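You operate a simulated robot arm through the tools that you are given. There is no shell and no other tool. Be economical: measure what you need, move in short steps, check, and stop when the job is done.

You are at the controls of a simulated two-armed robot. One attempt, no reset.

Task
Switch the plate stand off, lift the wide drum shade on, switch on and set DIM to 1.
Fine: lift the shade with both hands; it stands on the middle of the grey plate.
Where things are to end (x, y in the base frame): wide drum shade within 0.03 m of [0.71, 0.2].

It is judged by the outcome, as a careful person would: the job done as asked, and still so three seconds after it is handed in. It fails if anything else is knocked over, pushed out of place, dropped, spilled or broken.

Robot
Two 7-joint arms with fingered hands on one trunk, on a base that drives. Base frame: it is fixed to the floor where the robot stands at the start and does not move with it; the origin is under the middle of the robot, x ahead of it, y to its left, z up. Lengths are in m, angles in degrees, forces in N, time in s.
The left shoulder is at the start at [0.022, 0.214, 1.298], the right one opposite. With the tool pointing down near the work surface each hand reaches from about 0.1 to 0.58 m from the robot's upright axis, wherever it stands, measured 20 degrees to its own side. Places, roughly: control box lever [0.5, 0, 0.9]; control box slider [0.5, 0.2, 0.9]; top of the grey plate [0.7, 0.2, 1]; wide drum shade (25x24x16 cm) [0.3, 1.4, 0.9]. Payload 3.3 kg a hand.
The tool frame of a hand sits at the grasp point between the pads (the TCP): z along the fingers, y along the line on which they close. The tips reach 0.026 m beyond it. Largest opening 0.132 m; the body of the gripper starts 0.073 m behind the TCP. The gripper is a hand of 2 fingers: y runs from the thumb to the fingers, the wrist lies at [0, 0, -0.224] in the tool frame, and closing takes about 1.5 s.
Orientation is that of the tool frame in the base frame, as [roll, pitch, yaw] about the fixed x, y, z axes, in that order (R = Rz(yaw) Ry(pitch) Rx(roll)). With the fingers straight down and closing along the base's y, the tool's x points along the base's -x, its y along +y and its z along -z.

Tools
- The arms move only by the tool play_rows. It takes "left_series", "right_series" or both (then of equal length, played together; a hand with none holds still); each is a list of rows, each a list of 7 numbers: the shift along the tool's x, y, z in units of 30 mm (1.0 is 30 mm), then the turn, a rotation vector about the tool's x, y, z in units of 6 degrees (1.0 is 6 degrees), then the finger opening in cm, from 0 to 13.2. In form: [[x, y, z, wx, wy, wz, jaw], ...]. A call has 1 to 12 rows; each row shifts and turns the commanded pose from where the row before left it, along the tool's axes as they then stand. A call with a number of a shift or a turn outside -1 to 1 is refused whole. Rows are played at 5 a second. More than 0.05 m and 8.6 degrees between two rows, or a gripper value outside its range, and nothing of the call is played. Where a pose cannot be reached the arm comes as near as it can. A force on the tool above 40 N (or 10 N above the force at the start of the call, whichever is more), or a blocked arm, ends the call early, and 0.2 s more pass. Each finger travels about 0.153 m/s and halts on what it meets, pressing with about 23 N; the grip force reading is that of the motor and also rises with nothing between the fingers. The clock runs only during rows and for 0.2 s after the last one: add rows that do not move to give the fingers time. The reply holds the time, the measured pose of the TCP, the force on the tool along the base axes, the opening and the grip force, in the units named above and with some noise, with the torque about the TCP (base axes, N m) and any sound that the robot's microphone picked up.
- Cameras (640 x 400 px; columns grow to the right, rows downward): "scene" is now at [0.0985, 0.0104, 1.4566]; the picture's right is [0.10, -0.99, 0.00], its down [-0.61, -0.06, -0.79] and it looks along [0.78, 0.08, -0.62] (base axes); focal length 263 px, centre (320, 200). "left" rides on the left gripper at [-0.066, -0.003, -0.099] in its tool frame; the picture's right is [0.04, -1.00, 0.00], its down [0.83, 0.03, -0.55] and it looks along [0.55, 0.02, 0.83] (tool axes); focal length 261 px, centre (320, 200). "right" rides on the right gripper at [0.066, -0.003, -0.099] in its tool frame; the picture's right is [0.04, 1.00, 0.00], its down [-0.83, 0.03, -0.55] and it looks along [-0.55, 0.02, 0.83] (tool axes); focal length 261 px, centre (320, 200). There is no depth. A picture from a camera that has moved, and an enlarged one, comes with that camera's place and axes in the base frame and with its lens. The place of the scene camera against the robot may be out by one fixed shift of up to 0.012 m in any direction.
- get_image(camera): a new picture of that camera. It takes no simulated time.
- lift_body(by): slides the trunk up (or, below 0, down) by that many m; the arms and the scene camera ride with it, the base frame stays. It gives what a move gives, with no picture.
- steer(legs): drives the robot by 1 to 6 legs, each [ahead, left, turn to the left] in m, m and degrees, along the robot's own axes; the way and the turn of a leg run together, so that a leg with both is an arc; at most 1.5 m and 180 degrees a leg. The arms and the cameras ride along, it lands a little off, and it stops where it bumps. It gives what a move gives.
- preshape(shape, hand): the hand has 2 fingers and takes this shape, open, in about a second: jaw (thumb against the fingers, like two jaws); tri (thumb and two fingers); tip (a fingertip pinch); poke (one finger out to press); point (the index stretched); flat (the hand flat); cup (the hand cupped); fist (a fist). The gripper value then closes the fingers along that shape, each until it touches; the sizes above hold for jaw. It gives what a move gives, with no picture.
- aim_head(pan, tilt): turns the head with the scene camera to pan (to the left, within 86 degrees either way) and tilt (down, from -29 to 69), counted from straight ahead of the robot. It gives what a move gives.
- close_up(camera, box): a new picture of the part [left, top, right, bottom] of that camera's present view, enlarged. It takes no simulated time.
- close_job(): hands the job in; it is judged then, once.

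Work in short steps. Places have to be worked out from the pictures, the camera data and where the tool is seen: move nearer, look again, correct. Check each grasp and each placing, and mend what went wrong. You have 120 turns and 100 pictures in all, those below and enlarged ones among them. Open the grippers and draw the arms clear of the work before you hand the job in, unless the task says otherwise; then end with one line.

The tools are called after "Emit:" as name(argument=value, ...) on one line, values as JSON. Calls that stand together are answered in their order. play_rows: Moves the arms, as the interface text tells. Its arguments: {"type":"object","properties":{"left_series":{"type":"array"},"right_series":{"type":"array"}},"required":[]} The other tools are called the same way: lift_body (by) slides the trunk up or down; preshape (shape, hand) gives the hand a shape; steer (legs) drives the base; aim_head (pan, tilt) turns the head that bears the scene camera; get_image (camera) takes a picture; close_up (camera, box) takes an enlarged picture of a part of a camera's view; close_job () hands the job in.

At the start:

```text
time: 0.0
left_ee_pos: [0.4145, 0.2248, 1.303]
left_tool_rot: [180.0, 0.0, 180.0]
left_force: [-0.2, 0.0, -0.5]
left_torque: [0.02, 0.01, -0.01]
left_opening: 0.1317
left_finger_force: 0.0
left_shape: jaw
right_ee_pos: [0.3949, -0.1039, 1.2356]
right_tool_rot: [-179.9, 0.1, -180.0]
right_force: [-0.4, -0.5, 0.2]
right_torque: [-0.01, -0.02, 0.02]
right_opening: 0.132
right_finger_force: 0.1
right_shape: jaw
trunk travel left (down, up): [-0.579, 0.182]
robot x, y, heading: [-0.0022, -0.0006, 0.0]
head pan, tilt: [5.9, 38.1]
```

scene: 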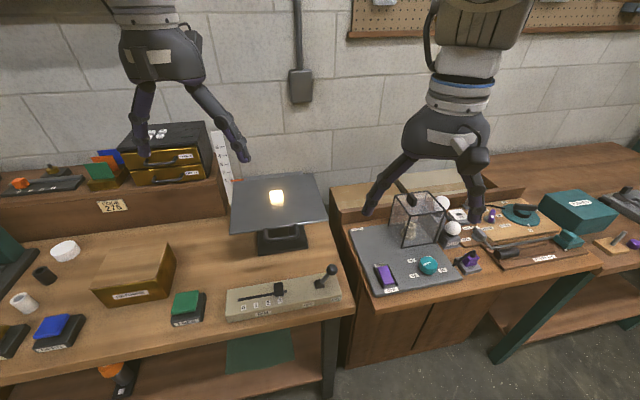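
right: 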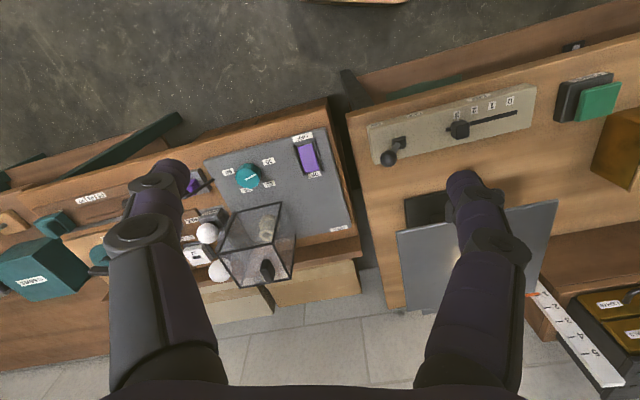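
left: 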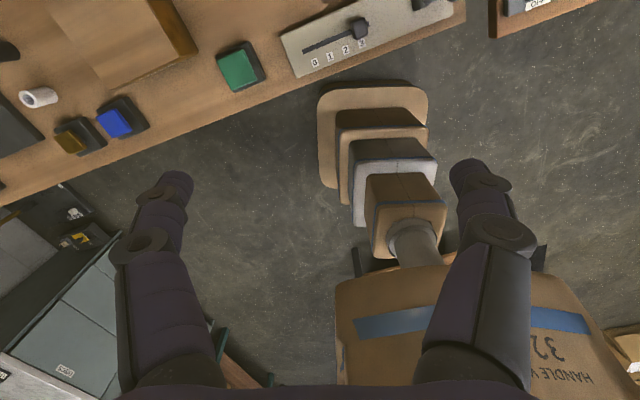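

The plate stand's lamp is lit, and the control box with slider and lever sits in front of it. I take closer views of the control box, and pan to look for the shade.

Emit:
close_up(camera="scene", box=[200, 160, 380, 340])

Emit:
close_up(camera="right", box=[340, 60, 560, 200])

Emit:
aim_head(pan=70, tilt=30)

```text
2.22 times, centred on (290, 250) of scene
camera zoom: at [0.0985, 0.0104, 1.4566], right [0.1, -0.99, 0.0], down [-0.61, -0.06, -0.79], along [0.78, 0.08, -0.62], focal length 584 px, centre (387, 89)
```

zoom: 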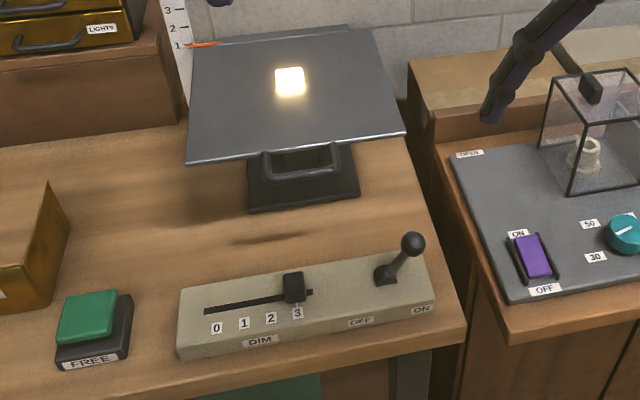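

```text
2.86 times, centred on (450, 130) of right
camera zoom: at [0.3294, -0.1063, 1.3354], right [-0.04, 1.0, 0.0], down [0.83, 0.03, 0.55], along [0.55, 0.02, -0.83], focal length 745 px, centre (-51, 400)
```

zoom: 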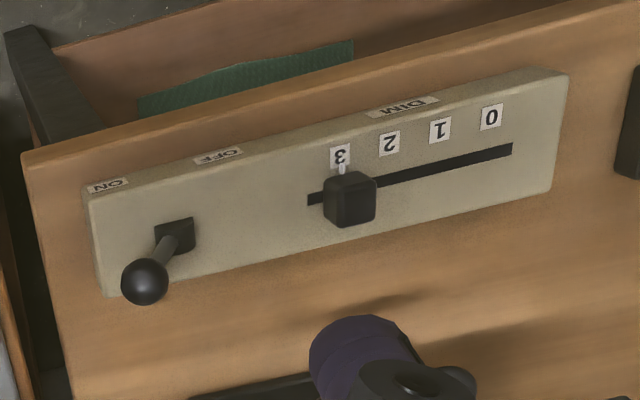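

```text
time: 1.4
left_ee_pos: [0.4158, 0.2244, 1.3027]
left_tool_rot: [180.0, 0.0, 179.9]
left_force: [0.5, 0.7, 0.7]
left_torque: [0.02, -0.01, -0.03]
left_opening: 0.132
left_finger_force: 0.1
left_shape: jaw
right_ee_pos: [0.3954, -0.1041, 1.2347]
right_tool_rot: [-180.0, 0.0, -179.9]
right_force: [0.6, 0.7, -0.5]
right_torque: [0.0, -0.02, -0.01]
right_opening: 0.1319
right_finger_force: 0.1
right_shape: jaw
trunk travel left (down, up): [-0.579, 0.182]
robot x, y, heading: [0.0023, 0.0016, -0.1]
head pan, tilt: [70.0, 30.0]
```

The lever leans right, toward ON, and the slider is at 3. Now I look for the shade on the left.

Emit:
get_image(camera="scene")

```text
94 pictures are left
camera scene: at [0.0437, 0.0865, 1.4692], right [0.94, -0.34, 0.0], down [-0.17, -0.47, -0.87], along [0.3, 0.81, -0.5], focal length 263 px, centre (320, 200)
```

scene: 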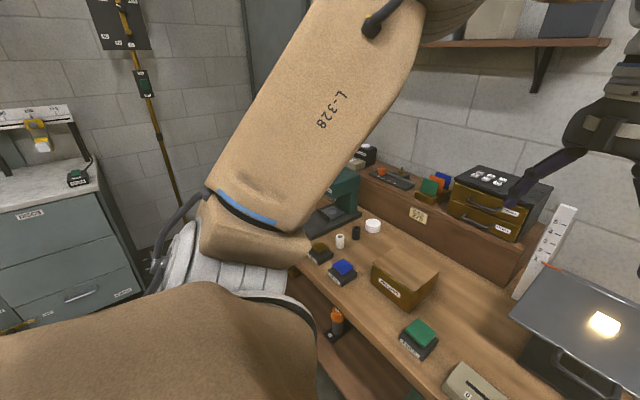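

The shade is hidden behind the left arm. From two views I put the lever ball at about (.52,.025,.90) and the box yawed about 18°, with slider steps near 3 cm. I'll square the robot up to the bench and shift it left so that the right hand can work the box.

Emit:
steer(legs=[[0, 0, 18], [0, 0.1, 0]])

Emit:
aim_head(pan=0, tilt=50)

Emit:
get_image(camera="scene")

Emit:
get_image(camera="right")

```text
time: 3.5
left_ee_pos: [0.2951, 0.4349, 1.3022]
left_tool_rot: [180.0, 0.0, -162.3]
left_force: [-0.3, 0.0, -0.3]
left_torque: [0.0, -0.03, 0.01]
left_opening: 0.132
left_finger_force: 0.2
left_shape: jaw
right_ee_pos: [0.3769, 0.1162, 1.2364]
right_tool_rot: [-179.9, -0.1, -162.2]
right_force: [0.6, -0.9, -1.0]
right_torque: [-0.06, -0.02, 0.02]
right_opening: 0.1321
right_finger_force: 0.0
right_shape: jaw
trunk travel left (down, up): [-0.579, 0.182]
robot x, y, heading: [-0.0297, 0.0944, 17.7]
head pan, tilt: [70.0, 30.0]
```

```text
time: 4.9
left_ee_pos: [0.296, 0.4336, 1.3024]
left_tool_rot: [-179.9, 0.1, -162.2]
left_force: [0.2, 0.5, 0.3]
left_torque: [0.0, 0.0, -0.01]
left_opening: 0.1321
left_finger_force: 0.0
left_shape: jaw
right_ee_pos: [0.3782, 0.1165, 1.2357]
right_tool_rot: [180.0, -0.1, -162.1]
right_force: [-0.9, -0.1, 0.3]
right_torque: [0.01, -0.05, 0.03]
right_opening: 0.1317
right_finger_force: 0.0
right_shape: jaw
trunk travel left (down, up): [-0.579, 0.182]
robot x, y, heading: [-0.03, 0.0941, 17.9]
head pan, tilt: [0.0, 50.0]
```

```text
93 pictures are left
camera scene: at [0.0551, 0.1229, 1.4397], right [0.31, -0.95, 0.0], down [-0.73, -0.23, -0.64], along [0.61, 0.2, -0.77], focal length 263 px, centre (320, 200)
```

scene: 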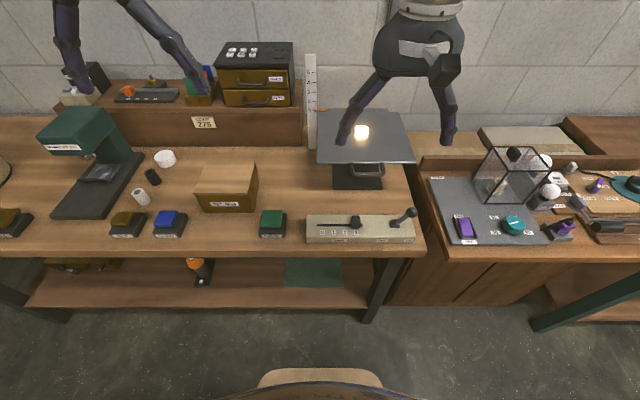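

```text
92 pictures are left
camera right: at [0.3159, 0.0935, 1.3354], right [-0.34, 0.94, 0.0], down [0.78, 0.29, 0.55], along [0.52, 0.19, -0.83], focal length 261 px, centre (320, 200)
```

right: 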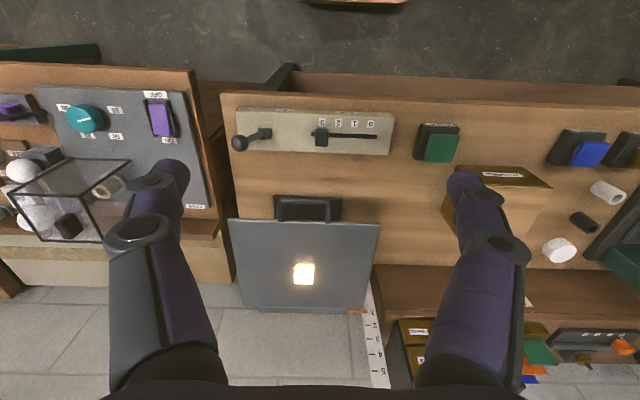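

The robot now faces the bench squarely. In robot axes the ball is about 0.50 ahead, 0.24 to the right, at z≈0.90. I close the right hand and bring it above and to the right of the lever, tilted so the wrist leans away from the plate.

Emit:
play_rows(right_series=[[-0.44, -0.79, 0.98, 0, 0, 0, 0], [-0.44, -0.79, 0.98, 0, 0, 0, 0], [-0.44, -0.79, 0.98, 0, 0, 0, 0], [-0.44, -0.79, 0.98, 0, 0, 0, 0], [-0.44, -0.79, 0.98, 0, 0, 0, 0], [-0.44, -0.79, 0.98, 0, 0, 0, 0], [-0.44, -0.79, 0.98, 0, 0, 0, 0], [-0.44, -0.8, 0.98, 0, 0, 0, 0], [0, 0, 0, 0, -1, 0, 0], [0, 0, 0, 0, -1, 0, 0], [0, 0, 0, 0, -1, 0, 0], [0, 0, 0, 0, 0, 0, 0]])

Emit:
get_image(camera="scene")

Emit:
get_image(camera="right")

```text
time: 7.5
left_ee_pos: [0.2967, 0.4343, 1.302]
left_tool_rot: [-180.0, 0.0, -162.1]
left_force: [-1.0, -0.1, -0.3]
left_torque: [0.01, 0.0, -0.02]
left_opening: 0.132
left_finger_force: 0.0
left_shape: jaw
right_ee_pos: [0.5361, -0.0326, 1.0011]
right_tool_rot: [-180.0, 18.0, -162.3]
right_force: [0.8, -0.2, 1.0]
right_torque: [-0.01, 0.03, 0.01]
right_opening: 0.0
right_finger_force: 22.8
right_shape: jaw
trunk travel left (down, up): [-0.579, 0.182]
robot x, y, heading: [-0.0294, 0.0948, 17.6]
head pan, tilt: [0.0, 50.0]
```

```text
91 pictures are left
camera scene: at [0.0555, 0.1232, 1.4396], right [0.31, -0.95, 0.0], down [-0.73, -0.23, -0.64], along [0.61, 0.2, -0.77], focal length 263 px, centre (320, 200)
```

scene: 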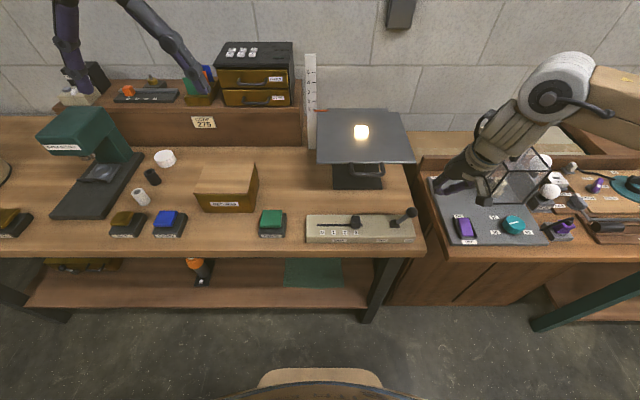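

```text
90 pictures are left
camera right: at [0.4484, -0.0639, 1.0751], right [-0.34, 0.94, -0.01], down [0.58, 0.22, 0.78], along [0.74, 0.26, -0.62], focal length 261 px, centre (320, 200)
```

right: 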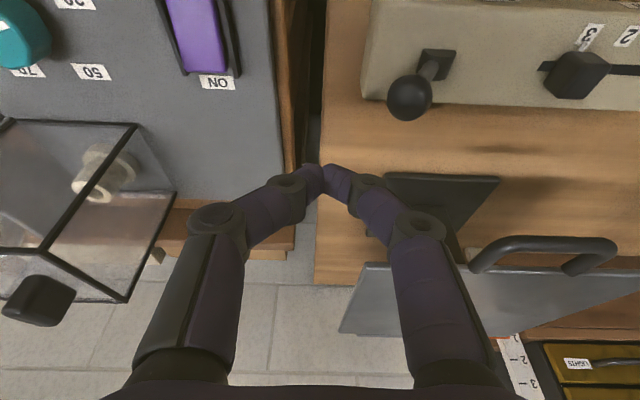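

The hand is to the right of the ball as planned. I lower it so the tips are at about ball height, then push left.

Emit:
play_rows(right_series=[[0.23, 0, 0.71, 0, 0, 0, 0], [0.23, 0, 0.71, 0, 0, 0, 0], [0.23, 0, 0.71, 0, 0, 0, 0], [0.23, 0, 0.71, 0, 0, 0, 0], [0, 0, 0, 0, 0, 0, 0]])

Emit:
close_up(camera="scene", box=[300, 120, 500, 260])

```text
time: 8.7
left_ee_pos: [0.2963, 0.434, 1.3038]
left_tool_rot: [-180.0, 0.0, -162.1]
left_force: [0.6, 0.3, -0.2]
left_torque: [0.0, 0.01, -0.02]
left_opening: 0.1319
left_finger_force: 0.0
left_shape: jaw
right_ee_pos: [0.5361, -0.032, 0.9114]
right_tool_rot: [179.9, 18.0, -162.2]
right_force: [-0.5, -0.8, -1.2]
right_torque: [-0.03, 0.01, 0.05]
right_opening: 0.0
right_finger_force: 22.8
right_shape: jaw
trunk travel left (down, up): [-0.579, 0.182]
robot x, y, heading: [-0.0305, 0.0894, 17.8]
head pan, tilt: [0.0, 50.0]
```

```text
2.86 times, centred on (400, 190) of scene
camera zoom: at [0.055, 0.1227, 1.4397], right [0.31, -0.95, 0.0], down [-0.73, -0.23, -0.64], along [0.61, 0.2, -0.77], focal length 751 px, centre (91, 229)
```

zoom: 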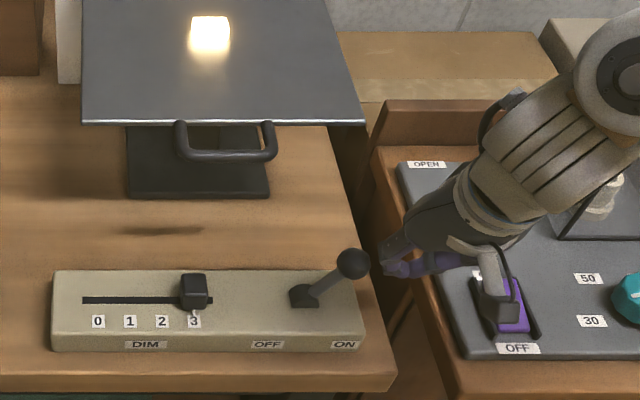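

The fingertips are just right of the ball, in line with it. Pushing left.

Emit:
play_rows(right_series=[[0, 0.6, 0, 0, 0, 0, 0], [0, 0.6, 0, 0, 0, 0, 0], [0, 0.6, 0, 0, 0, 0, 0], [0, 0.6, 0, 0, 0, 0, 0], [0, 0.6, 0, 0, 0, 0, 0], [0, 0.5, 0, 0, 0, 0, 0]])

Emit:
close_up(camera="scene", box=[300, 120, 500, 260])

```text
time: 10.0
left_ee_pos: [0.2952, 0.4308, 1.3049]
left_tool_rot: [179.9, 0.0, -162.3]
left_force: [-0.6, 0.9, -0.5]
left_torque: [-0.05, -0.04, -0.02]
left_opening: 0.1318
left_finger_force: 0.1
left_shape: jaw
right_ee_pos: [0.5114, 0.0442, 0.9132]
right_tool_rot: [-178.6, 18.2, -162.8]
right_force: [1.2, -27.0, 12.5]
right_torque: [0.57, 0.13, 0.24]
right_opening: 0.0001
right_finger_force: 23.2
right_shape: jaw
trunk travel left (down, up): [-0.579, 0.182]
robot x, y, heading: [-0.0285, 0.0927, 17.5]
head pan, tilt: [0.0, 50.0]
stopped in row 6 (right hand): the force on the tool passed its limit at 46 N (the readings are from after the stop); the commanded pose is now the measured one
```

```text
2.86 times, centred on (400, 190) of scene
camera zoom: at [0.0538, 0.1202, 1.4398], right [0.3, -0.95, 0.0], down [-0.73, -0.23, -0.64], along [0.61, 0.2, -0.77], focal length 751 px, centre (91, 229)
```

zoom: 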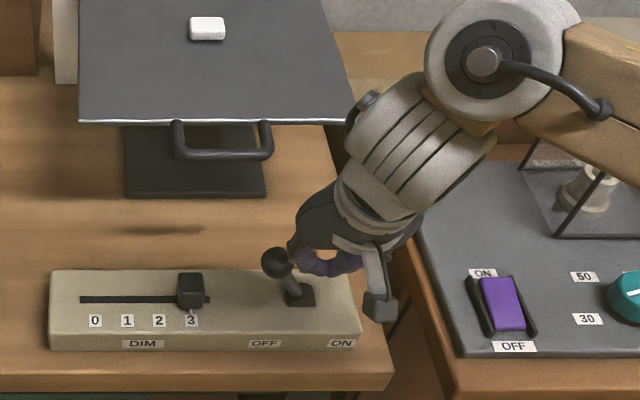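

The lamp is out and the lever stands at OFF. I back off to the right and rise clear before turning to the slider.

Emit:
play_rows(right_series=[[0, -0.5, 0, 0, 0, 0, 0], [0, -0.3, 0, 0, 0, 0, 0], [-0.31, 0, -0.95, 0, 0, 0, 0], [-0.31, 0, -0.95, 0, 0, 0, 0], [-0.31, 0, -0.95, 0, 0, 0, 0], [0, 0.9, 0, 0, 0, 0, 0], [0, 0.9, 0, 0, 0, 0, 0], [0, 0.9, 0, 0, 0, 0, 0], [0, 0.9, 0, 0, 0, 0, 0], [0, 0, 0, 0, 0, 0, 0]])

Emit:
get_image(camera="right")

Emit:
close_up(camera="scene", box=[300, 120, 500, 260])

```text
time: 12.2
left_ee_pos: [0.2967, 0.4309, 1.3034]
left_tool_rot: [180.0, 0.0, -162.3]
left_force: [-0.3, -0.2, 0.3]
left_torque: [0.01, 0.0, -0.02]
left_opening: 0.1317
left_finger_force: 0.0
left_shape: jaw
right_ee_pos: [0.4864, 0.1313, 0.9996]
right_tool_rot: [-179.1, 18.2, -162.6]
right_force: [0.1, 0.7, 0.2]
right_torque: [-0.03, 0.01, 0.01]
right_opening: 0.0
right_finger_force: 22.9
right_shape: jaw
trunk travel left (down, up): [-0.579, 0.182]
robot x, y, heading: [-0.0291, 0.0939, 17.8]
head pan, tilt: [0.0, 50.0]
```

```text
87 pictures are left
camera right: at [0.3972, 0.103, 1.0746], right [-0.33, 0.94, -0.03], down [0.58, 0.22, 0.78], along [0.75, 0.24, -0.62], focal length 261 px, centre (320, 200)
```

right: 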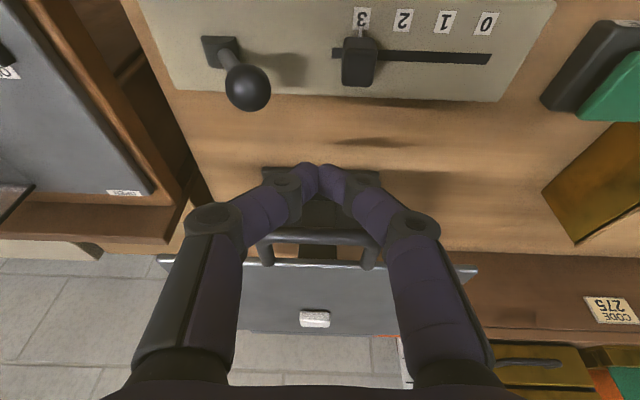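

```text
2.86 times, centred on (400, 190) of scene
camera zoom: at [0.0556, 0.1215, 1.4396], right [0.3, -0.95, 0.0], down [-0.73, -0.23, -0.64], along [0.61, 0.2, -0.77], focal length 751 px, centre (91, 229)
```

zoom: 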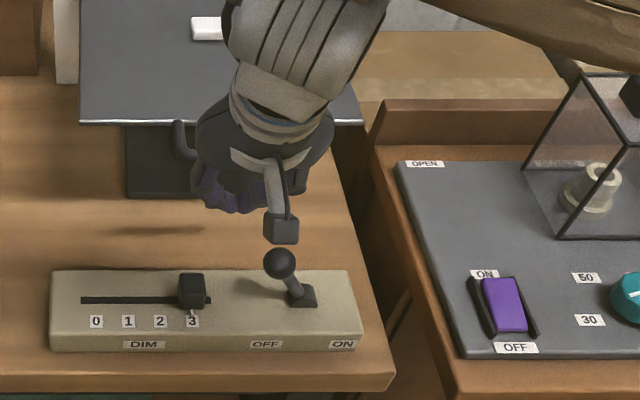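

The lever stays off. The closed fingers flare sideways by up to 4 cm, too tight between the ball and the knob. I turn the hand 90° about its finger axis so the flare lies front-to-back.

Emit:
play_rows(right_series=[[0.6, 0, 0, 0, 0, 0, 0], [0, 0, 0, 0, 0, 1, 0], [0, 0, 0, 0, 0, 1, 0], [0, 0, 0, 0, 0, 1, 0], [0, 0, 0, 0, 0, 1, 0], [0, 0, 0, 0, 0, 1, 0], [0, 0, 0, 0, 0, 1, 0], [0, 0, 0, 0, 0, 1, 0], [0, 0, 0, 0, 0, 1, 0], [0, 0, 0, 0, 0, 0, 0]])

Emit:
play_rows(right_series=[[0, 0, 0, 0, 0, 1, 0], [0, 0, 0, 0, 0, 1, 0], [0, 0, 0, 0, 0, 1, 0], [0, 0, 0, 0, 0, 1, 0], [0, 0, 0, 0, 0, 1, 0], [0, 0, 0, 0, 0, 1, 0], [0, 0, 0, 0, 0, 1, 0], [0, 0, 0, 0, 0, 0, 0]])

Emit:
get_image(camera="right")

Emit:
close_up(camera="scene", box=[300, 120, 500, 260])

```text
time: 14.4
left_ee_pos: [0.2965, 0.4332, 1.3026]
left_tool_rot: [180.0, 0.0, -162.3]
left_force: [0.0, -0.3, 0.3]
left_torque: [0.01, 0.01, -0.03]
left_opening: 0.1318
left_finger_force: 0.0
left_shape: jaw
right_ee_pos: [0.4689, 0.1284, 0.9951]
right_tool_rot: [166.8, 12.6, 147.6]
right_force: [-0.1, -0.3, 0.2]
right_torque: [-0.02, 0.01, 0.02]
right_opening: 0.0002
right_finger_force: 22.9
right_shape: jaw
trunk travel left (down, up): [-0.579, 0.182]
robot x, y, heading: [-0.0342, 0.0935, 17.7]
head pan, tilt: [0.0, 50.0]
```

```text
time: 16.2
left_ee_pos: [0.2961, 0.4332, 1.3021]
left_tool_rot: [-179.9, 0.0, -162.3]
left_force: [0.1, 0.4, 0.8]
left_torque: [0.01, -0.01, 0.01]
left_opening: 0.1317
left_finger_force: 0.0
left_shape: jaw
right_ee_pos: [0.4686, 0.1265, 0.9948]
right_tool_rot: [161.9, 0.8, 107.1]
right_force: [-0.7, 0.7, -0.4]
right_torque: [-0.01, 0.0, -0.05]
right_opening: 0.0
right_finger_force: 22.9
right_shape: jaw
trunk travel left (down, up): [-0.579, 0.182]
robot x, y, heading: [-0.025, 0.0966, 17.9]
head pan, tilt: [0.0, 50.0]
```

```text
85 pictures are left
camera right: at [0.417, 0.1809, 1.0887], right [0.89, 0.32, 0.31], down [0.11, -0.83, 0.55], along [0.43, -0.46, -0.78], focal length 261 px, centre (320, 200)
```

right: 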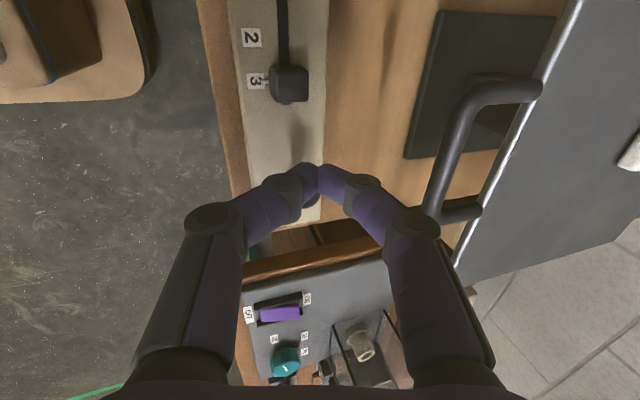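

```text
2.86 times, centred on (400, 190) of scene
camera zoom: at [0.0554, 0.1222, 1.4396], right [0.3, -0.95, 0.0], down [-0.73, -0.23, -0.64], along [0.61, 0.2, -0.77], focal length 751 px, centre (91, 229)
```

zoom: 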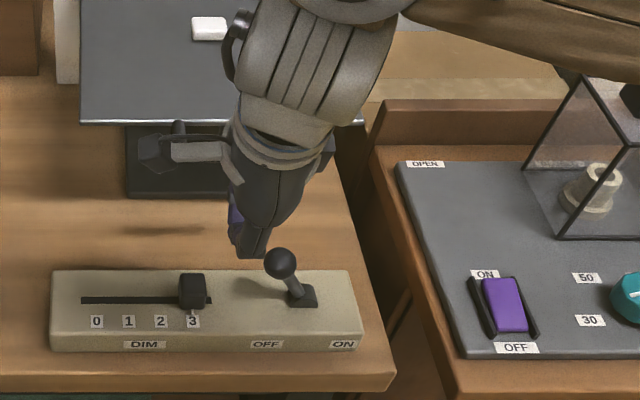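

The hand is turned, sits between ball and knob, and lies along the slot. I shift it 6 mm right and lower it beside the knob.

Emit:
play_rows(right_series=[[-0.2, -0.23, 0.71, 0, 0, 0, 0], [0, -0.23, 0.71, 0, 0, 0, 0], [0, -0.23, 0.71, 0, 0, 0, 0], [0, -0.23, 0.71, 0, 0, 0, 0], [0, 0, 0, 0, 0, 0, 0]])

Emit:
get_image(camera="right")

Emit:
close_up(camera="scene", box=[300, 120, 500, 260])

```text
time: 17.4
left_ee_pos: [0.2953, 0.4334, 1.3028]
left_tool_rot: [180.0, 0.0, -162.2]
left_force: [-0.4, -0.7, 1.3]
left_torque: [0.01, -0.01, 0.0]
left_opening: 0.1317
left_finger_force: 0.0
left_shape: jaw
right_ee_pos: [0.4705, 0.1211, 0.9056]
right_tool_rot: [161.9, 0.8, 107.2]
right_force: [-0.6, 0.4, 0.5]
right_torque: [-0.01, 0.01, 0.02]
right_opening: 0.0
right_finger_force: 22.9
right_shape: jaw
trunk travel left (down, up): [-0.579, 0.182]
robot x, y, heading: [-0.0261, 0.0945, 17.6]
head pan, tilt: [0.0, 50.0]
```

```text
83 pictures are left
camera right: at [0.4185, 0.1755, 0.9992], right [0.89, 0.32, 0.31], down [0.11, -0.83, 0.55], along [0.43, -0.46, -0.78], focal length 261 px, centre (320, 200)
```

right: 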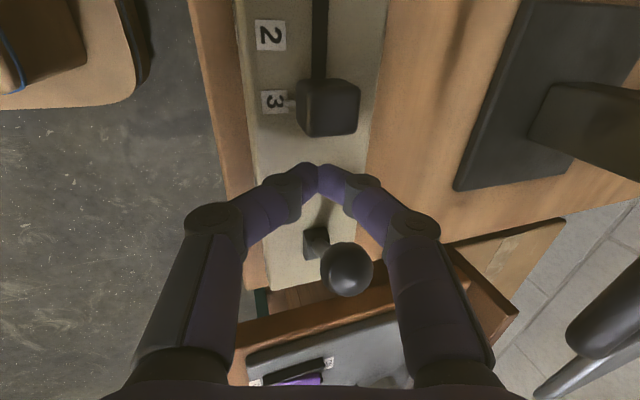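

```text
2.86 times, centred on (400, 190) of scene
camera zoom: at [0.0553, 0.1222, 1.4397], right [0.3, -0.95, 0.0], down [-0.73, -0.23, -0.64], along [0.61, 0.2, -0.77], focal length 751 px, centre (91, 229)
```

zoom: 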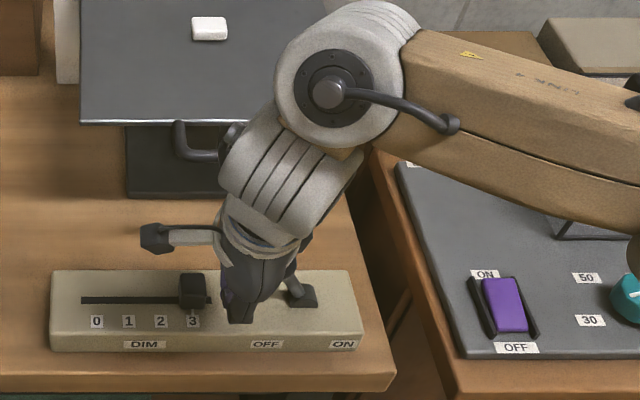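

The tips are beside the knob but may be a bit high relative to its top. I lower 1 cm more and begin a short push left to see how it moves.

Emit:
play_rows(right_series=[[0, -0.05, 0.16, 0, 0, 0, 0], [0, -0.05, 0.16, 0, 0, 0, 0], [0, 0, 0, 0, 0, 0, 0], [0.3, 0, 0, 0, 0, 0, 0], [0.3, 0, 0, 0, 0, 0, 0], [0.3, 0, 0, 0, 0, 0, 0], [0.3, 0, 0, 0, 0, 0, 0], [0, 0, 0, 0, 0, 0, 0]])

Emit:
get_image(camera="right")

Emit:
close_up(camera="scene", box=[300, 120, 500, 260])

```text
time: 19.2
left_ee_pos: [0.2975, 0.4327, 1.3035]
left_tool_rot: [-180.0, 0.0, -162.4]
left_force: [-0.7, -1.0, -0.7]
left_torque: [-0.03, 0.0, 0.0]
left_opening: 0.1317
left_finger_force: 0.1
left_shape: jaw
right_ee_pos: [0.4604, 0.1538, 0.8935]
right_tool_rot: [161.9, 0.8, 107.1]
right_force: [0.1, -0.5, -0.4]
right_torque: [0.0, 0.03, -0.02]
right_opening: 0.0
right_finger_force: 23.2
right_shape: jaw
trunk travel left (down, up): [-0.579, 0.182]
robot x, y, heading: [-0.0322, 0.0951, 17.8]
head pan, tilt: [0.0, 50.0]
```

```text
81 pictures are left
camera right: at [0.4096, 0.2087, 0.9873], right [0.89, 0.32, 0.31], down [0.11, -0.83, 0.55], along [0.43, -0.46, -0.78], focal length 261 px, centre (320, 200)
```

right: 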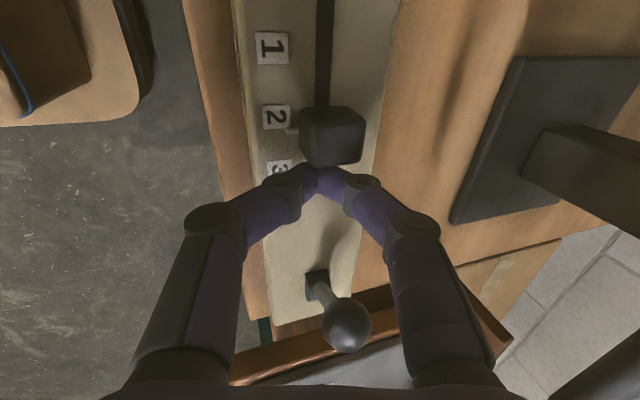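

```text
2.86 times, centred on (400, 190) of scene
camera zoom: at [0.0554, 0.1221, 1.4396], right [0.3, -0.95, 0.0], down [-0.73, -0.23, -0.64], along [0.61, 0.2, -0.77], focal length 751 px, centre (91, 229)
```

zoom: 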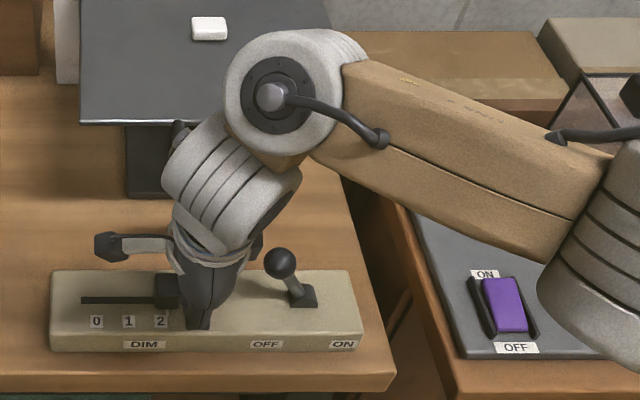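

The knob moves smoothly and is just short of 2. I push about 3 cm more and check.

Emit:
play_rows(right_series=[[0.3, 0, 0, 0, 0, 0, 0], [0.3, 0, 0, 0, 0, 0, 0], [0.3, 0, 0, 0, 0, 0, 0], [0.1, 0, 0, 0, 0, 0, 0], [0, 0, 0, 0, 0, 0, 0]])

Emit:
get_image(camera="right")

Emit:
close_up(camera="scene", box=[300, 180, 420, 250])

```text
time: 20.4
left_ee_pos: [0.297, 0.4343, 1.3037]
left_tool_rot: [180.0, 0.0, -162.4]
left_force: [0.2, 0.0, 0.6]
left_torque: [0.01, 0.02, 0.0]
left_opening: 0.1319
left_finger_force: 0.1
left_shape: jaw
right_ee_pos: [0.4519, 0.1832, 0.8936]
right_tool_rot: [161.9, 0.7, 107.2]
right_force: [-0.2, -0.2, 0.5]
right_torque: [-0.02, 0.03, 0.03]
right_opening: 0.0002
right_finger_force: 23.0
right_shape: jaw
trunk travel left (down, up): [-0.579, 0.182]
robot x, y, heading: [-0.0299, 0.0932, 17.5]
head pan, tilt: [0.0, 50.0]
```

```text
79 pictures are left
camera right: at [0.4004, 0.2375, 0.9873], right [0.89, 0.32, 0.31], down [0.11, -0.83, 0.55], along [0.43, -0.46, -0.78], focal length 261 px, centre (320, 200)
```

right: 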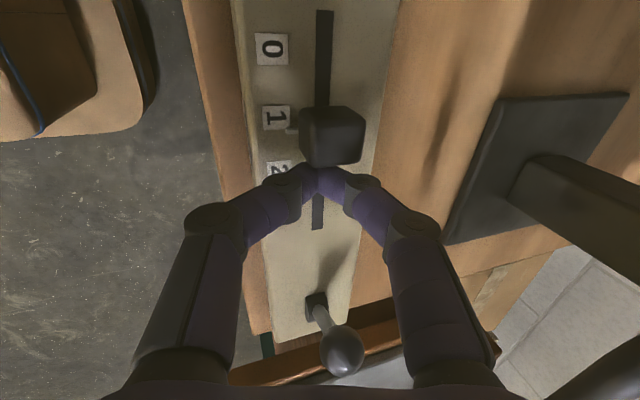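

```text
5.33 times, centred on (360, 215) of scene
camera zoom: at [0.0553, 0.1222, 1.4396], right [0.3, -0.95, 0.0], down [-0.73, -0.23, -0.64], along [0.61, 0.2, -0.77], focal length 1402 px, centre (107, 120)
```

zoom: 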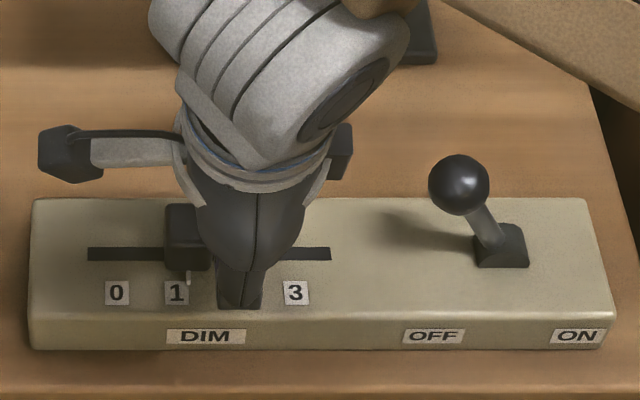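

The tick is about 5 mm short of 1. A final 5 mm push follows, then I back off and rise.

Emit:
play_rows(right_series=[[0.17, 0, 0, 0, 0, 0, 0], [0, 0, 0, 0, 0, 0, 0], [-0.3, 0, 0, 0, 0, 0, 0], [0, 0.3, -0.95, 0, 0, 0, 0], [0, 0.3, -0.95, 0, 0, 0, 0], [0, 0.3, -0.95, 0, 0, 0, 0], [0, 0.3, -0.95, 0, 0, 0, 0], [0, 0, 0, 0, 0, 0, 0]])

Emit:
close_up(camera="scene", box=[300, 180, 420, 250])

```text
time: 22.2
left_ee_pos: [0.2966, 0.4341, 1.3036]
left_tool_rot: [180.0, 0.1, -162.3]
left_force: [-0.2, -0.1, -0.3]
left_torque: [0.0, -0.02, 0.0]
left_opening: 0.1318
left_finger_force: 0.1
left_shape: jaw
right_ee_pos: [0.4511, 0.1807, 1.0152]
right_tool_rot: [161.9, 0.8, 107.1]
right_force: [0.2, 0.1, 0.3]
right_torque: [0.01, 0.01, -0.03]
right_opening: 0.0
right_finger_force: 23.0
right_shape: jaw
trunk travel left (down, up): [-0.579, 0.182]
robot x, y, heading: [-0.0281, 0.0941, 17.6]
head pan, tilt: [0.0, 50.0]
```

```text
5.33 times, centred on (360, 215) of scene
camera zoom: at [0.0557, 0.122, 1.4396], right [0.3, -0.95, 0.0], down [-0.73, -0.23, -0.64], along [0.61, 0.2, -0.77], focal length 1402 px, centre (107, 120)
```

zoom: 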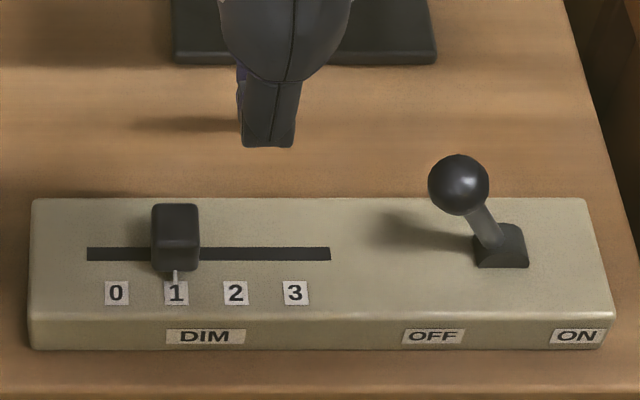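

DIM reads 1 exactly and the lever is still OFF. I raise the right hand, turn it back, and then drive left along the bench to the shade.

Emit:
play_rows(right_series=[[0, 0.3, -0.95, 0, 0, 0, 0], [0, 0.3, -0.95, 0, 0, 0, 0], [0, 0.3, -0.95, 0, 0, 0, 0], [0, 0.3, -0.95, 0, 0, 0, 0], [0, 0.3, -0.95, 0, 0, 0, 0], [0, 0.3, -0.95, 0, 0, 0, 0], [0, 0.3, -0.95, 0, 0, -1, 0], [0, 0.3, -0.95, 0, 0, -1, 0], [0, 0, 0, 0, 0, -1, 0], [0, 0, 0, 0, 0, -1, 0], [0, 0, 0, 0, 0, -1, 0], [0, 0, 0, 0, 0, -1, 0]])

Emit:
play_rows(right_series=[[0, 0, 0, 0, 0, -1, 0], [0, 0, 0, 0, 0, -1, 0], [0, 0, 0, 0, 0, -1, 0], [0, 0, 0, 0, 0, -1, 0], [0, 0, 0, 0, 0, -1, 0], [0, 0, 0, 0, 0, -1, 0], [0, 0, 0, 0, 0, -1, 0], [0, 0, 0, 0, 0, -1, 0], [0, 0, 0, 0, 0, -1, 5], [0, 0, 0, 0, 1, 0, 5], [0, 0, 0, 0, 1, 0, 5], [0, 0, 0, 0, 1, 0, 5]])

Emit:
aim_head(pan=60, tilt=35)

Emit:
steer(legs=[[0, 0.5, 0]])

Emit:
get_image(camera="scene")

Emit:
get_image(camera="right")

```text
time: 24.8
left_ee_pos: [0.2959, 0.4332, 1.3025]
left_tool_rot: [179.9, 0.0, -162.3]
left_force: [0.0, 0.5, -0.6]
left_torque: [0.02, 0.0, -0.02]
left_opening: 0.1318
left_finger_force: 0.1
left_shape: jaw
right_ee_pos: [0.449, 0.1847, 1.2535]
right_tool_rot: [165.7, 11.1, 141.9]
right_force: [0.1, -0.3, 0.1]
right_torque: [0.01, -0.03, -0.01]
right_opening: 0.0001
right_finger_force: 22.8
right_shape: jaw
trunk travel left (down, up): [-0.579, 0.182]
robot x, y, heading: [-0.0316, 0.0961, 17.7]
head pan, tilt: [0.0, 50.0]
```

```text
time: 27.6
left_ee_pos: [0.2964, 0.4329, 1.3027]
left_tool_rot: [180.0, 0.0, -162.2]
left_force: [0.1, -0.2, 0.0]
left_torque: [-0.04, 0.02, 0.01]
left_opening: 0.132
left_finger_force: 0.1
left_shape: jaw
right_ee_pos: [0.4438, 0.1431, 1.2603]
right_tool_rot: [175.2, 0.9, -168.3]
right_force: [0.9, 0.5, -1.0]
right_torque: [0.01, 0.01, -0.01]
right_opening: 0.0498
right_finger_force: 0.0
right_shape: jaw
right hand out of reach, approached as far as the arm can: row 11, 12
trunk travel left (down, up): [-0.579, 0.182]
robot x, y, heading: [-0.0317, 0.0914, 17.5]
head pan, tilt: [0.0, 50.0]
stopped in row 12 (right hand): the arm was blocked; the commanded pose is now the measured one
```

```text
time: 28.9
left_ee_pos: [0.2968, 0.4328, 1.3022]
left_tool_rot: [-180.0, 0.0, -162.3]
left_force: [0.9, 0.6, -0.2]
left_torque: [0.04, -0.01, 0.01]
left_opening: 0.132
left_finger_force: 0.0
left_shape: jaw
right_ee_pos: [0.4424, 0.1447, 1.2603]
right_tool_rot: [175.2, 0.8, -168.3]
right_force: [-0.3, 0.4, 0.2]
right_torque: [0.0, 0.0, -0.01]
right_opening: 0.0498
right_finger_force: 0.1
right_shape: jaw
trunk travel left (down, up): [-0.579, 0.182]
robot x, y, heading: [-0.0318, 0.094, 17.7]
head pan, tilt: [60.0, 35.0]
```

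```text
time: 31.9
left_ee_pos: [0.1398, 0.915, 1.3026]
left_tool_rot: [-180.0, -0.1, -162.0]
left_force: [0.8, 0.7, 1.2]
left_torque: [0.02, 0.02, -0.02]
left_opening: 0.1319
left_finger_force: 0.1
left_shape: jaw
right_ee_pos: [0.2892, 0.6268, 1.2581]
right_tool_rot: [175.3, 0.8, -167.9]
right_force: [1.4, -0.2, 0.1]
right_torque: [-0.02, 0.0, 0.01]
right_opening: 0.0501
right_finger_force: 0.1
right_shape: jaw
trunk travel left (down, up): [-0.579, 0.182]
robot x, y, heading: [-0.1785, 0.5712, 18.0]
head pan, tilt: [60.0, 35.0]
```

```text
76 pictures are left
camera scene: at [-0.1546, 0.6655, 1.4613], right [0.98, -0.21, 0.0], down [-0.12, -0.56, -0.82], along [0.17, 0.8, -0.57], focal length 263 px, centre (320, 200)
```

scene: 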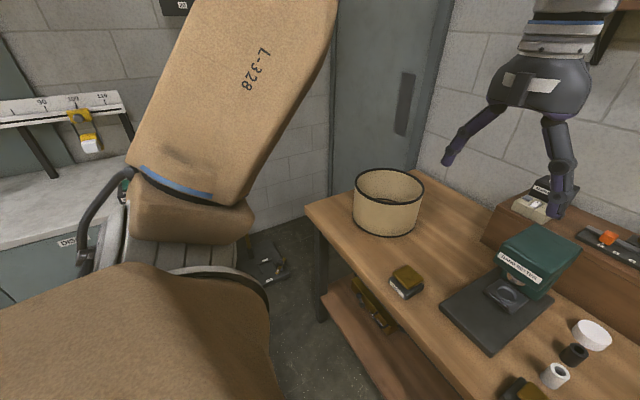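

```text
75 pictures are left
camera right: at [0.2255, 0.6026, 1.358], right [-0.25, 0.97, 0.08], down [0.81, 0.16, 0.56], along [0.53, 0.21, -0.82], focal length 261 px, centre (320, 200)
```

right: 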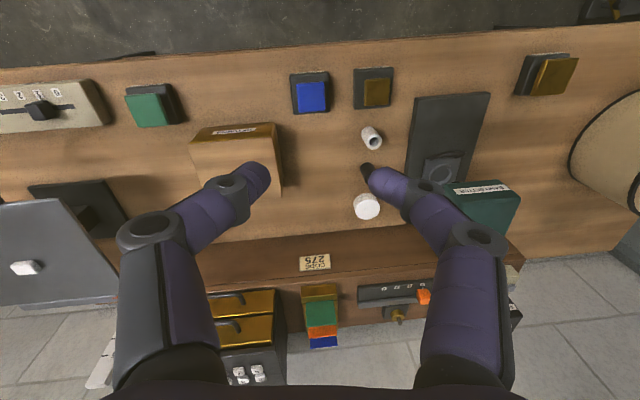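

The shade is an open-topped drum at the far end of the bench, so each hand can pinch its wall. A cabinet stands to the left behind. I check the floor ahead of the robot before moving closer.

Emit:
aim_head(pan=0, tilt=69)

Emit:
get_image(camera="scene")

Emit:
get_image(camera="left")

```text
time: 33.2
left_ee_pos: [0.1396, 0.9146, 1.3031]
left_tool_rot: [-180.0, 0.0, -161.9]
left_force: [0.9, 0.0, -0.5]
left_torque: [-0.01, 0.01, -0.02]
left_opening: 0.132
left_finger_force: 0.1
left_shape: jaw
right_ee_pos: [0.2896, 0.626, 1.2611]
right_tool_rot: [175.4, 0.8, -168.0]
right_force: [-0.3, -0.2, 0.6]
right_torque: [-0.03, -0.01, -0.02]
right_opening: 0.0497
right_finger_force: 0.0
right_shape: jaw
trunk travel left (down, up): [-0.579, 0.182]
robot x, y, heading: [-0.1836, 0.5753, 17.8]
head pan, tilt: [0.0, 68.8]
```

```text
74 pictures are left
camera scene: at [-0.1194, 0.5959, 1.4177], right [0.31, -0.95, 0.0], down [-0.89, -0.29, -0.36], along [0.34, 0.11, -0.93], focal length 263 px, centre (320, 200)
```

scene: 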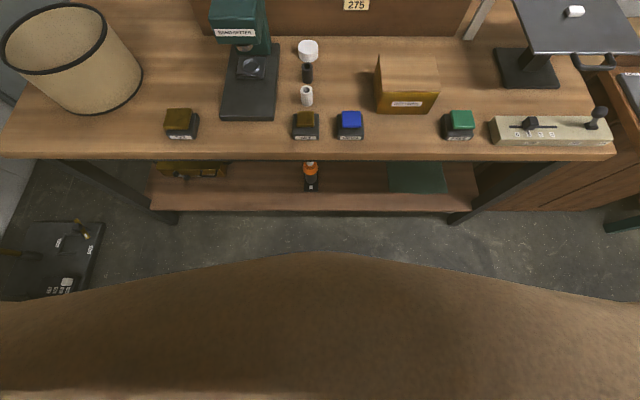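

```text
73 pictures are left
camera left: at [0.2033, 0.9334, 1.4019], right [0.27, -0.96, 0.0], down [-0.8, -0.23, 0.55], along [-0.53, -0.15, -0.83], focal length 261 px, centre (320, 200)
```

left: 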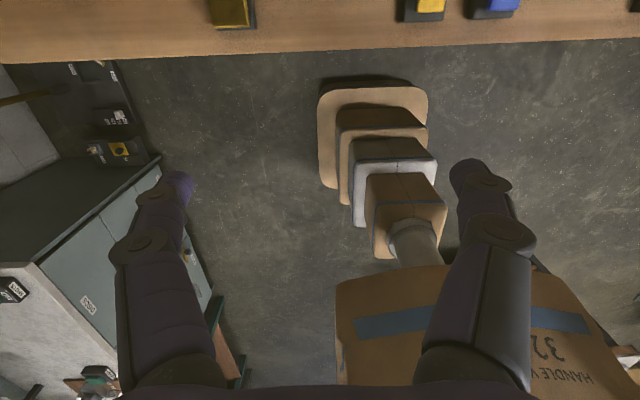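

The floor in front is clear, with bench edge and shelf about 0.42 ahead and the base front about 0.21. I drive left, then forward, and look at the shade again.

Emit:
steer(legs=[[0, 0.55, 0], [0.12, 0, 0]])

Emit:
aim_head(pan=0, tilt=55)

Emit:
get_image(camera="scene")

Emit:
get_image(camera="right")

```text
time: 37.2
left_ee_pos: [0.0899, 1.4791, 1.3025]
left_tool_rot: [-180.0, -0.2, -162.4]
left_force: [-0.1, 0.0, 0.0]
left_torque: [-0.04, 0.02, 0.01]
left_opening: 0.132
left_finger_force: 0.0
left_shape: jaw
right_ee_pos: [0.2367, 1.1891, 1.2595]
right_tool_rot: [175.2, 0.8, -168.4]
right_force: [-0.4, 0.2, 0.0]
right_torque: [0.01, 0.01, -0.01]
right_opening: 0.0498
right_finger_force: 0.0
right_shape: jaw
trunk travel left (down, up): [-0.579, 0.182]
robot x, y, heading: [-0.2392, 1.1356, 17.6]
head pan, tilt: [0.0, 68.8]
```

```text
time: 38.0
left_ee_pos: [0.0871, 1.4791, 1.3028]
left_tool_rot: [180.0, 0.0, -162.4]
left_force: [0.3, -0.9, -0.3]
left_torque: [0.01, -0.05, 0.0]
left_opening: 0.1317
left_finger_force: 0.1
left_shape: jaw
right_ee_pos: [0.2344, 1.1886, 1.2602]
right_tool_rot: [175.1, 0.9, -168.5]
right_force: [-0.1, 0.4, 0.0]
right_torque: [0.03, -0.02, -0.01]
right_opening: 0.0499
right_finger_force: 0.1
right_shape: jaw
trunk travel left (down, up): [-0.579, 0.182]
robot x, y, heading: [-0.2425, 1.1392, 17.4]
head pan, tilt: [0.0, 55.0]
```

```text
72 pictures are left
camera scene: at [-0.1584, 1.1668, 1.4331], right [0.3, -0.95, 0.0], down [-0.78, -0.25, -0.57], along [0.55, 0.17, -0.82], focal length 263 px, centre (320, 200)
```

scene: 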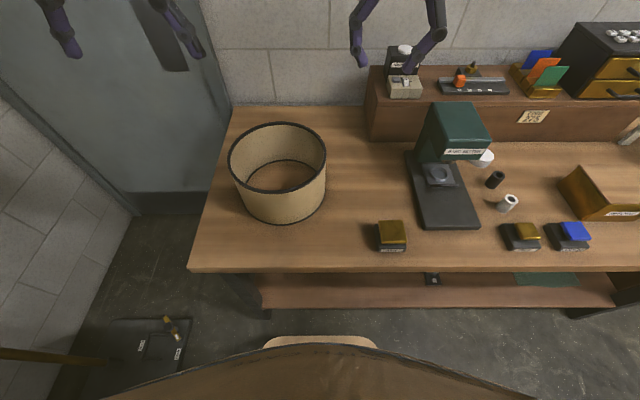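

```text
71 pictures are left
camera right: at [0.172, 1.1649, 1.3584], right [-0.24, 0.97, 0.08], down [0.81, 0.15, 0.57], along [0.53, 0.2, -0.82], focal length 261 px, centre (320, 200)
```

right: 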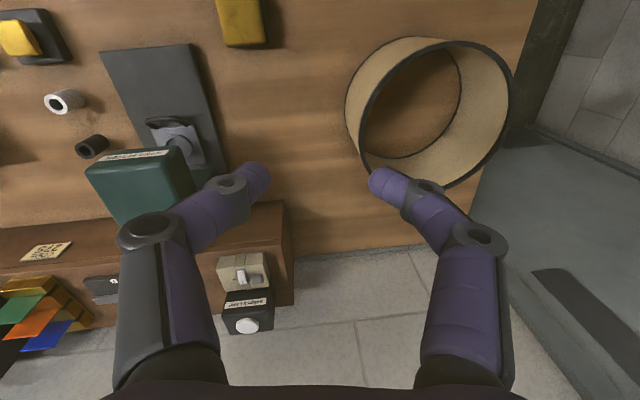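

The shade is an open sleeve, with its centre about (0.245, 1.40) and its rim at z≈0.97. In robot axes that is 0.54 ahead and 0.10 left. I centre the robot on it and move closer.

Emit:
steer(legs=[[0, 0.1, 0], [0.05, 0, 0]])

Emit:
get_image(camera="scene")

```text
time: 39.7
left_ee_pos: [0.1086, 1.5898, 1.3011]
left_tool_rot: [180.0, -0.2, -162.4]
left_force: [-0.5, -0.5, -0.7]
left_torque: [-0.07, 0.02, -0.01]
left_opening: 0.1319
left_finger_force: 0.1
left_shape: jaw
right_ee_pos: [0.2568, 1.2986, 1.2592]
right_tool_rot: [175.3, 0.6, -168.5]
right_force: [0.1, -0.5, 0.5]
right_torque: [-0.01, 0.1, 0.0]
right_opening: 0.0496
right_finger_force: 0.0
right_shape: jaw
trunk travel left (down, up): [-0.579, 0.182]
robot x, y, heading: [-0.221, 1.2471, 17.7]
head pan, tilt: [0.0, 55.0]
```

```text
70 pictures are left
camera scene: at [-0.1368, 1.2781, 1.4329], right [0.3, -0.95, 0.0], down [-0.78, -0.25, -0.57], along [0.55, 0.17, -0.82], focal length 263 px, centre (320, 200)
```

scene: 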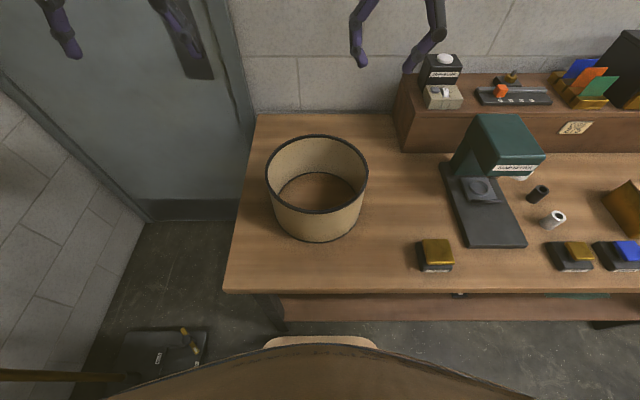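

The shade is now centred, about 0.50 ahead. I bring both hands over its left and right walls, open 5 cm, staying above the rim.

Emit:
play_rows(left_series=[[-0.34, -0.4, 0.92, 0, 0, 0, 5], [-0.34, -0.4, 0.92, 0, 0, 0, 5], [-0.34, -0.4, 0.92, 0, 0, 0, 5], [-0.34, -0.4, 0.92, 0, 0, 0, 5], [-0.34, -0.4, 0.92, 0, 0, 0, 5], [-0.34, -0.4, 0.92, 0, 0, 0, 5], [-0.34, -0.4, 0.92, 0, 0, 0, 5], [-0.34, -0.4, 0.92, 0, 0, 0, 5], [0, 0, 0, 0, 0, 0, 5]], right_series=[[0, 0, 0, 0.78, 0, 0, 5], [0, 0, 0, 0, 0, -1, 5], [-0.16, -0.08, 1, 0, 0, 0, 5], [-0.16, -0.08, 1, 0, 0, 0, 5], [-0.16, -0.08, 1, 0, 0, 0, 5], [-0.16, -0.08, 1, 0, 0, 0, 5], [-0.16, -0.08, 1, 0, 0, 0, 5], [-0.16, -0.08, 1, 0, 0, 0, 5], [0, 0, 0, 0, 0, 0, 5]])

Emit:
get_image(camera="right")

Emit:
get_image(camera="left")

Emit:
get_image(camera="scene")

```text
time: 41.7
left_ee_pos: [0.2123, 1.5195, 1.0823]
left_tool_rot: [-179.9, -0.1, -162.3]
left_force: [0.7, 0.4, 0.1]
left_torque: [-0.02, 0.01, 0.01]
left_opening: 0.0505
left_finger_force: 0.1
left_shape: jaw
right_ee_pos: [0.2584, 1.3036, 1.0756]
right_tool_rot: [179.9, 0.7, -162.5]
right_force: [-0.5, 0.1, -0.4]
right_torque: [0.02, -0.04, -0.03]
right_opening: 0.0498
right_finger_force: 0.1
right_shape: jaw
right hand out of reach, approached as far as the arm can: row 1
trunk travel left (down, up): [-0.579, 0.182]
robot x, y, heading: [-0.2189, 1.2516, 17.6]
head pan, tilt: [0.0, 55.0]
```

```text
69 pictures are left
camera right: at [0.1962, 1.28, 1.1747], right [-0.34, 0.94, 0.0], down [0.78, 0.28, 0.56], along [0.53, 0.19, -0.83], focal length 261 px, centre (320, 200)
```

right: 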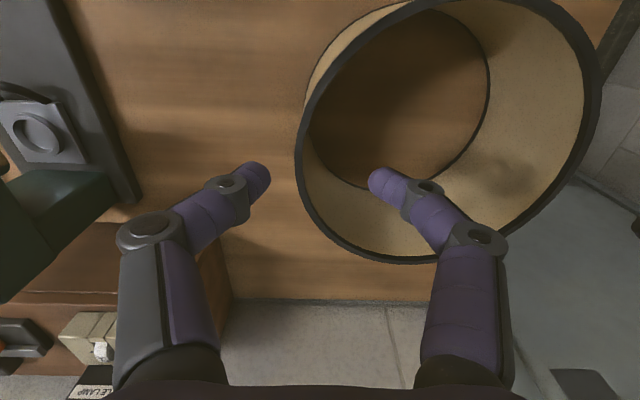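

```text
68 pictures are left
camera left: at [0.2751, 1.5388, 1.1816], right [0.26, -0.96, 0.0], down [-0.8, -0.22, 0.55], along [-0.53, -0.15, -0.83], focal length 261 px, centre (320, 200)
```

left: 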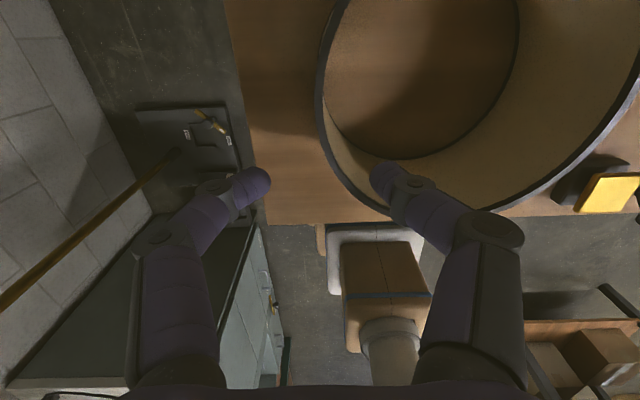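

```text
67 pictures are left
camera scene: at [-0.1402, 1.2766, 1.4332], right [0.3, -0.95, 0.0], down [-0.78, -0.25, -0.57], along [0.55, 0.17, -0.82], focal length 263 px, centre (320, 200)
```

scene: 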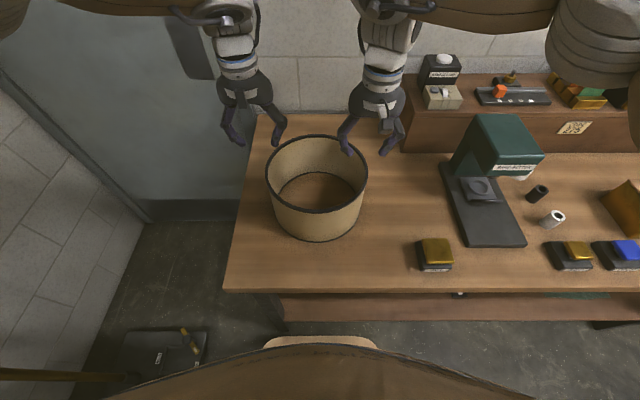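

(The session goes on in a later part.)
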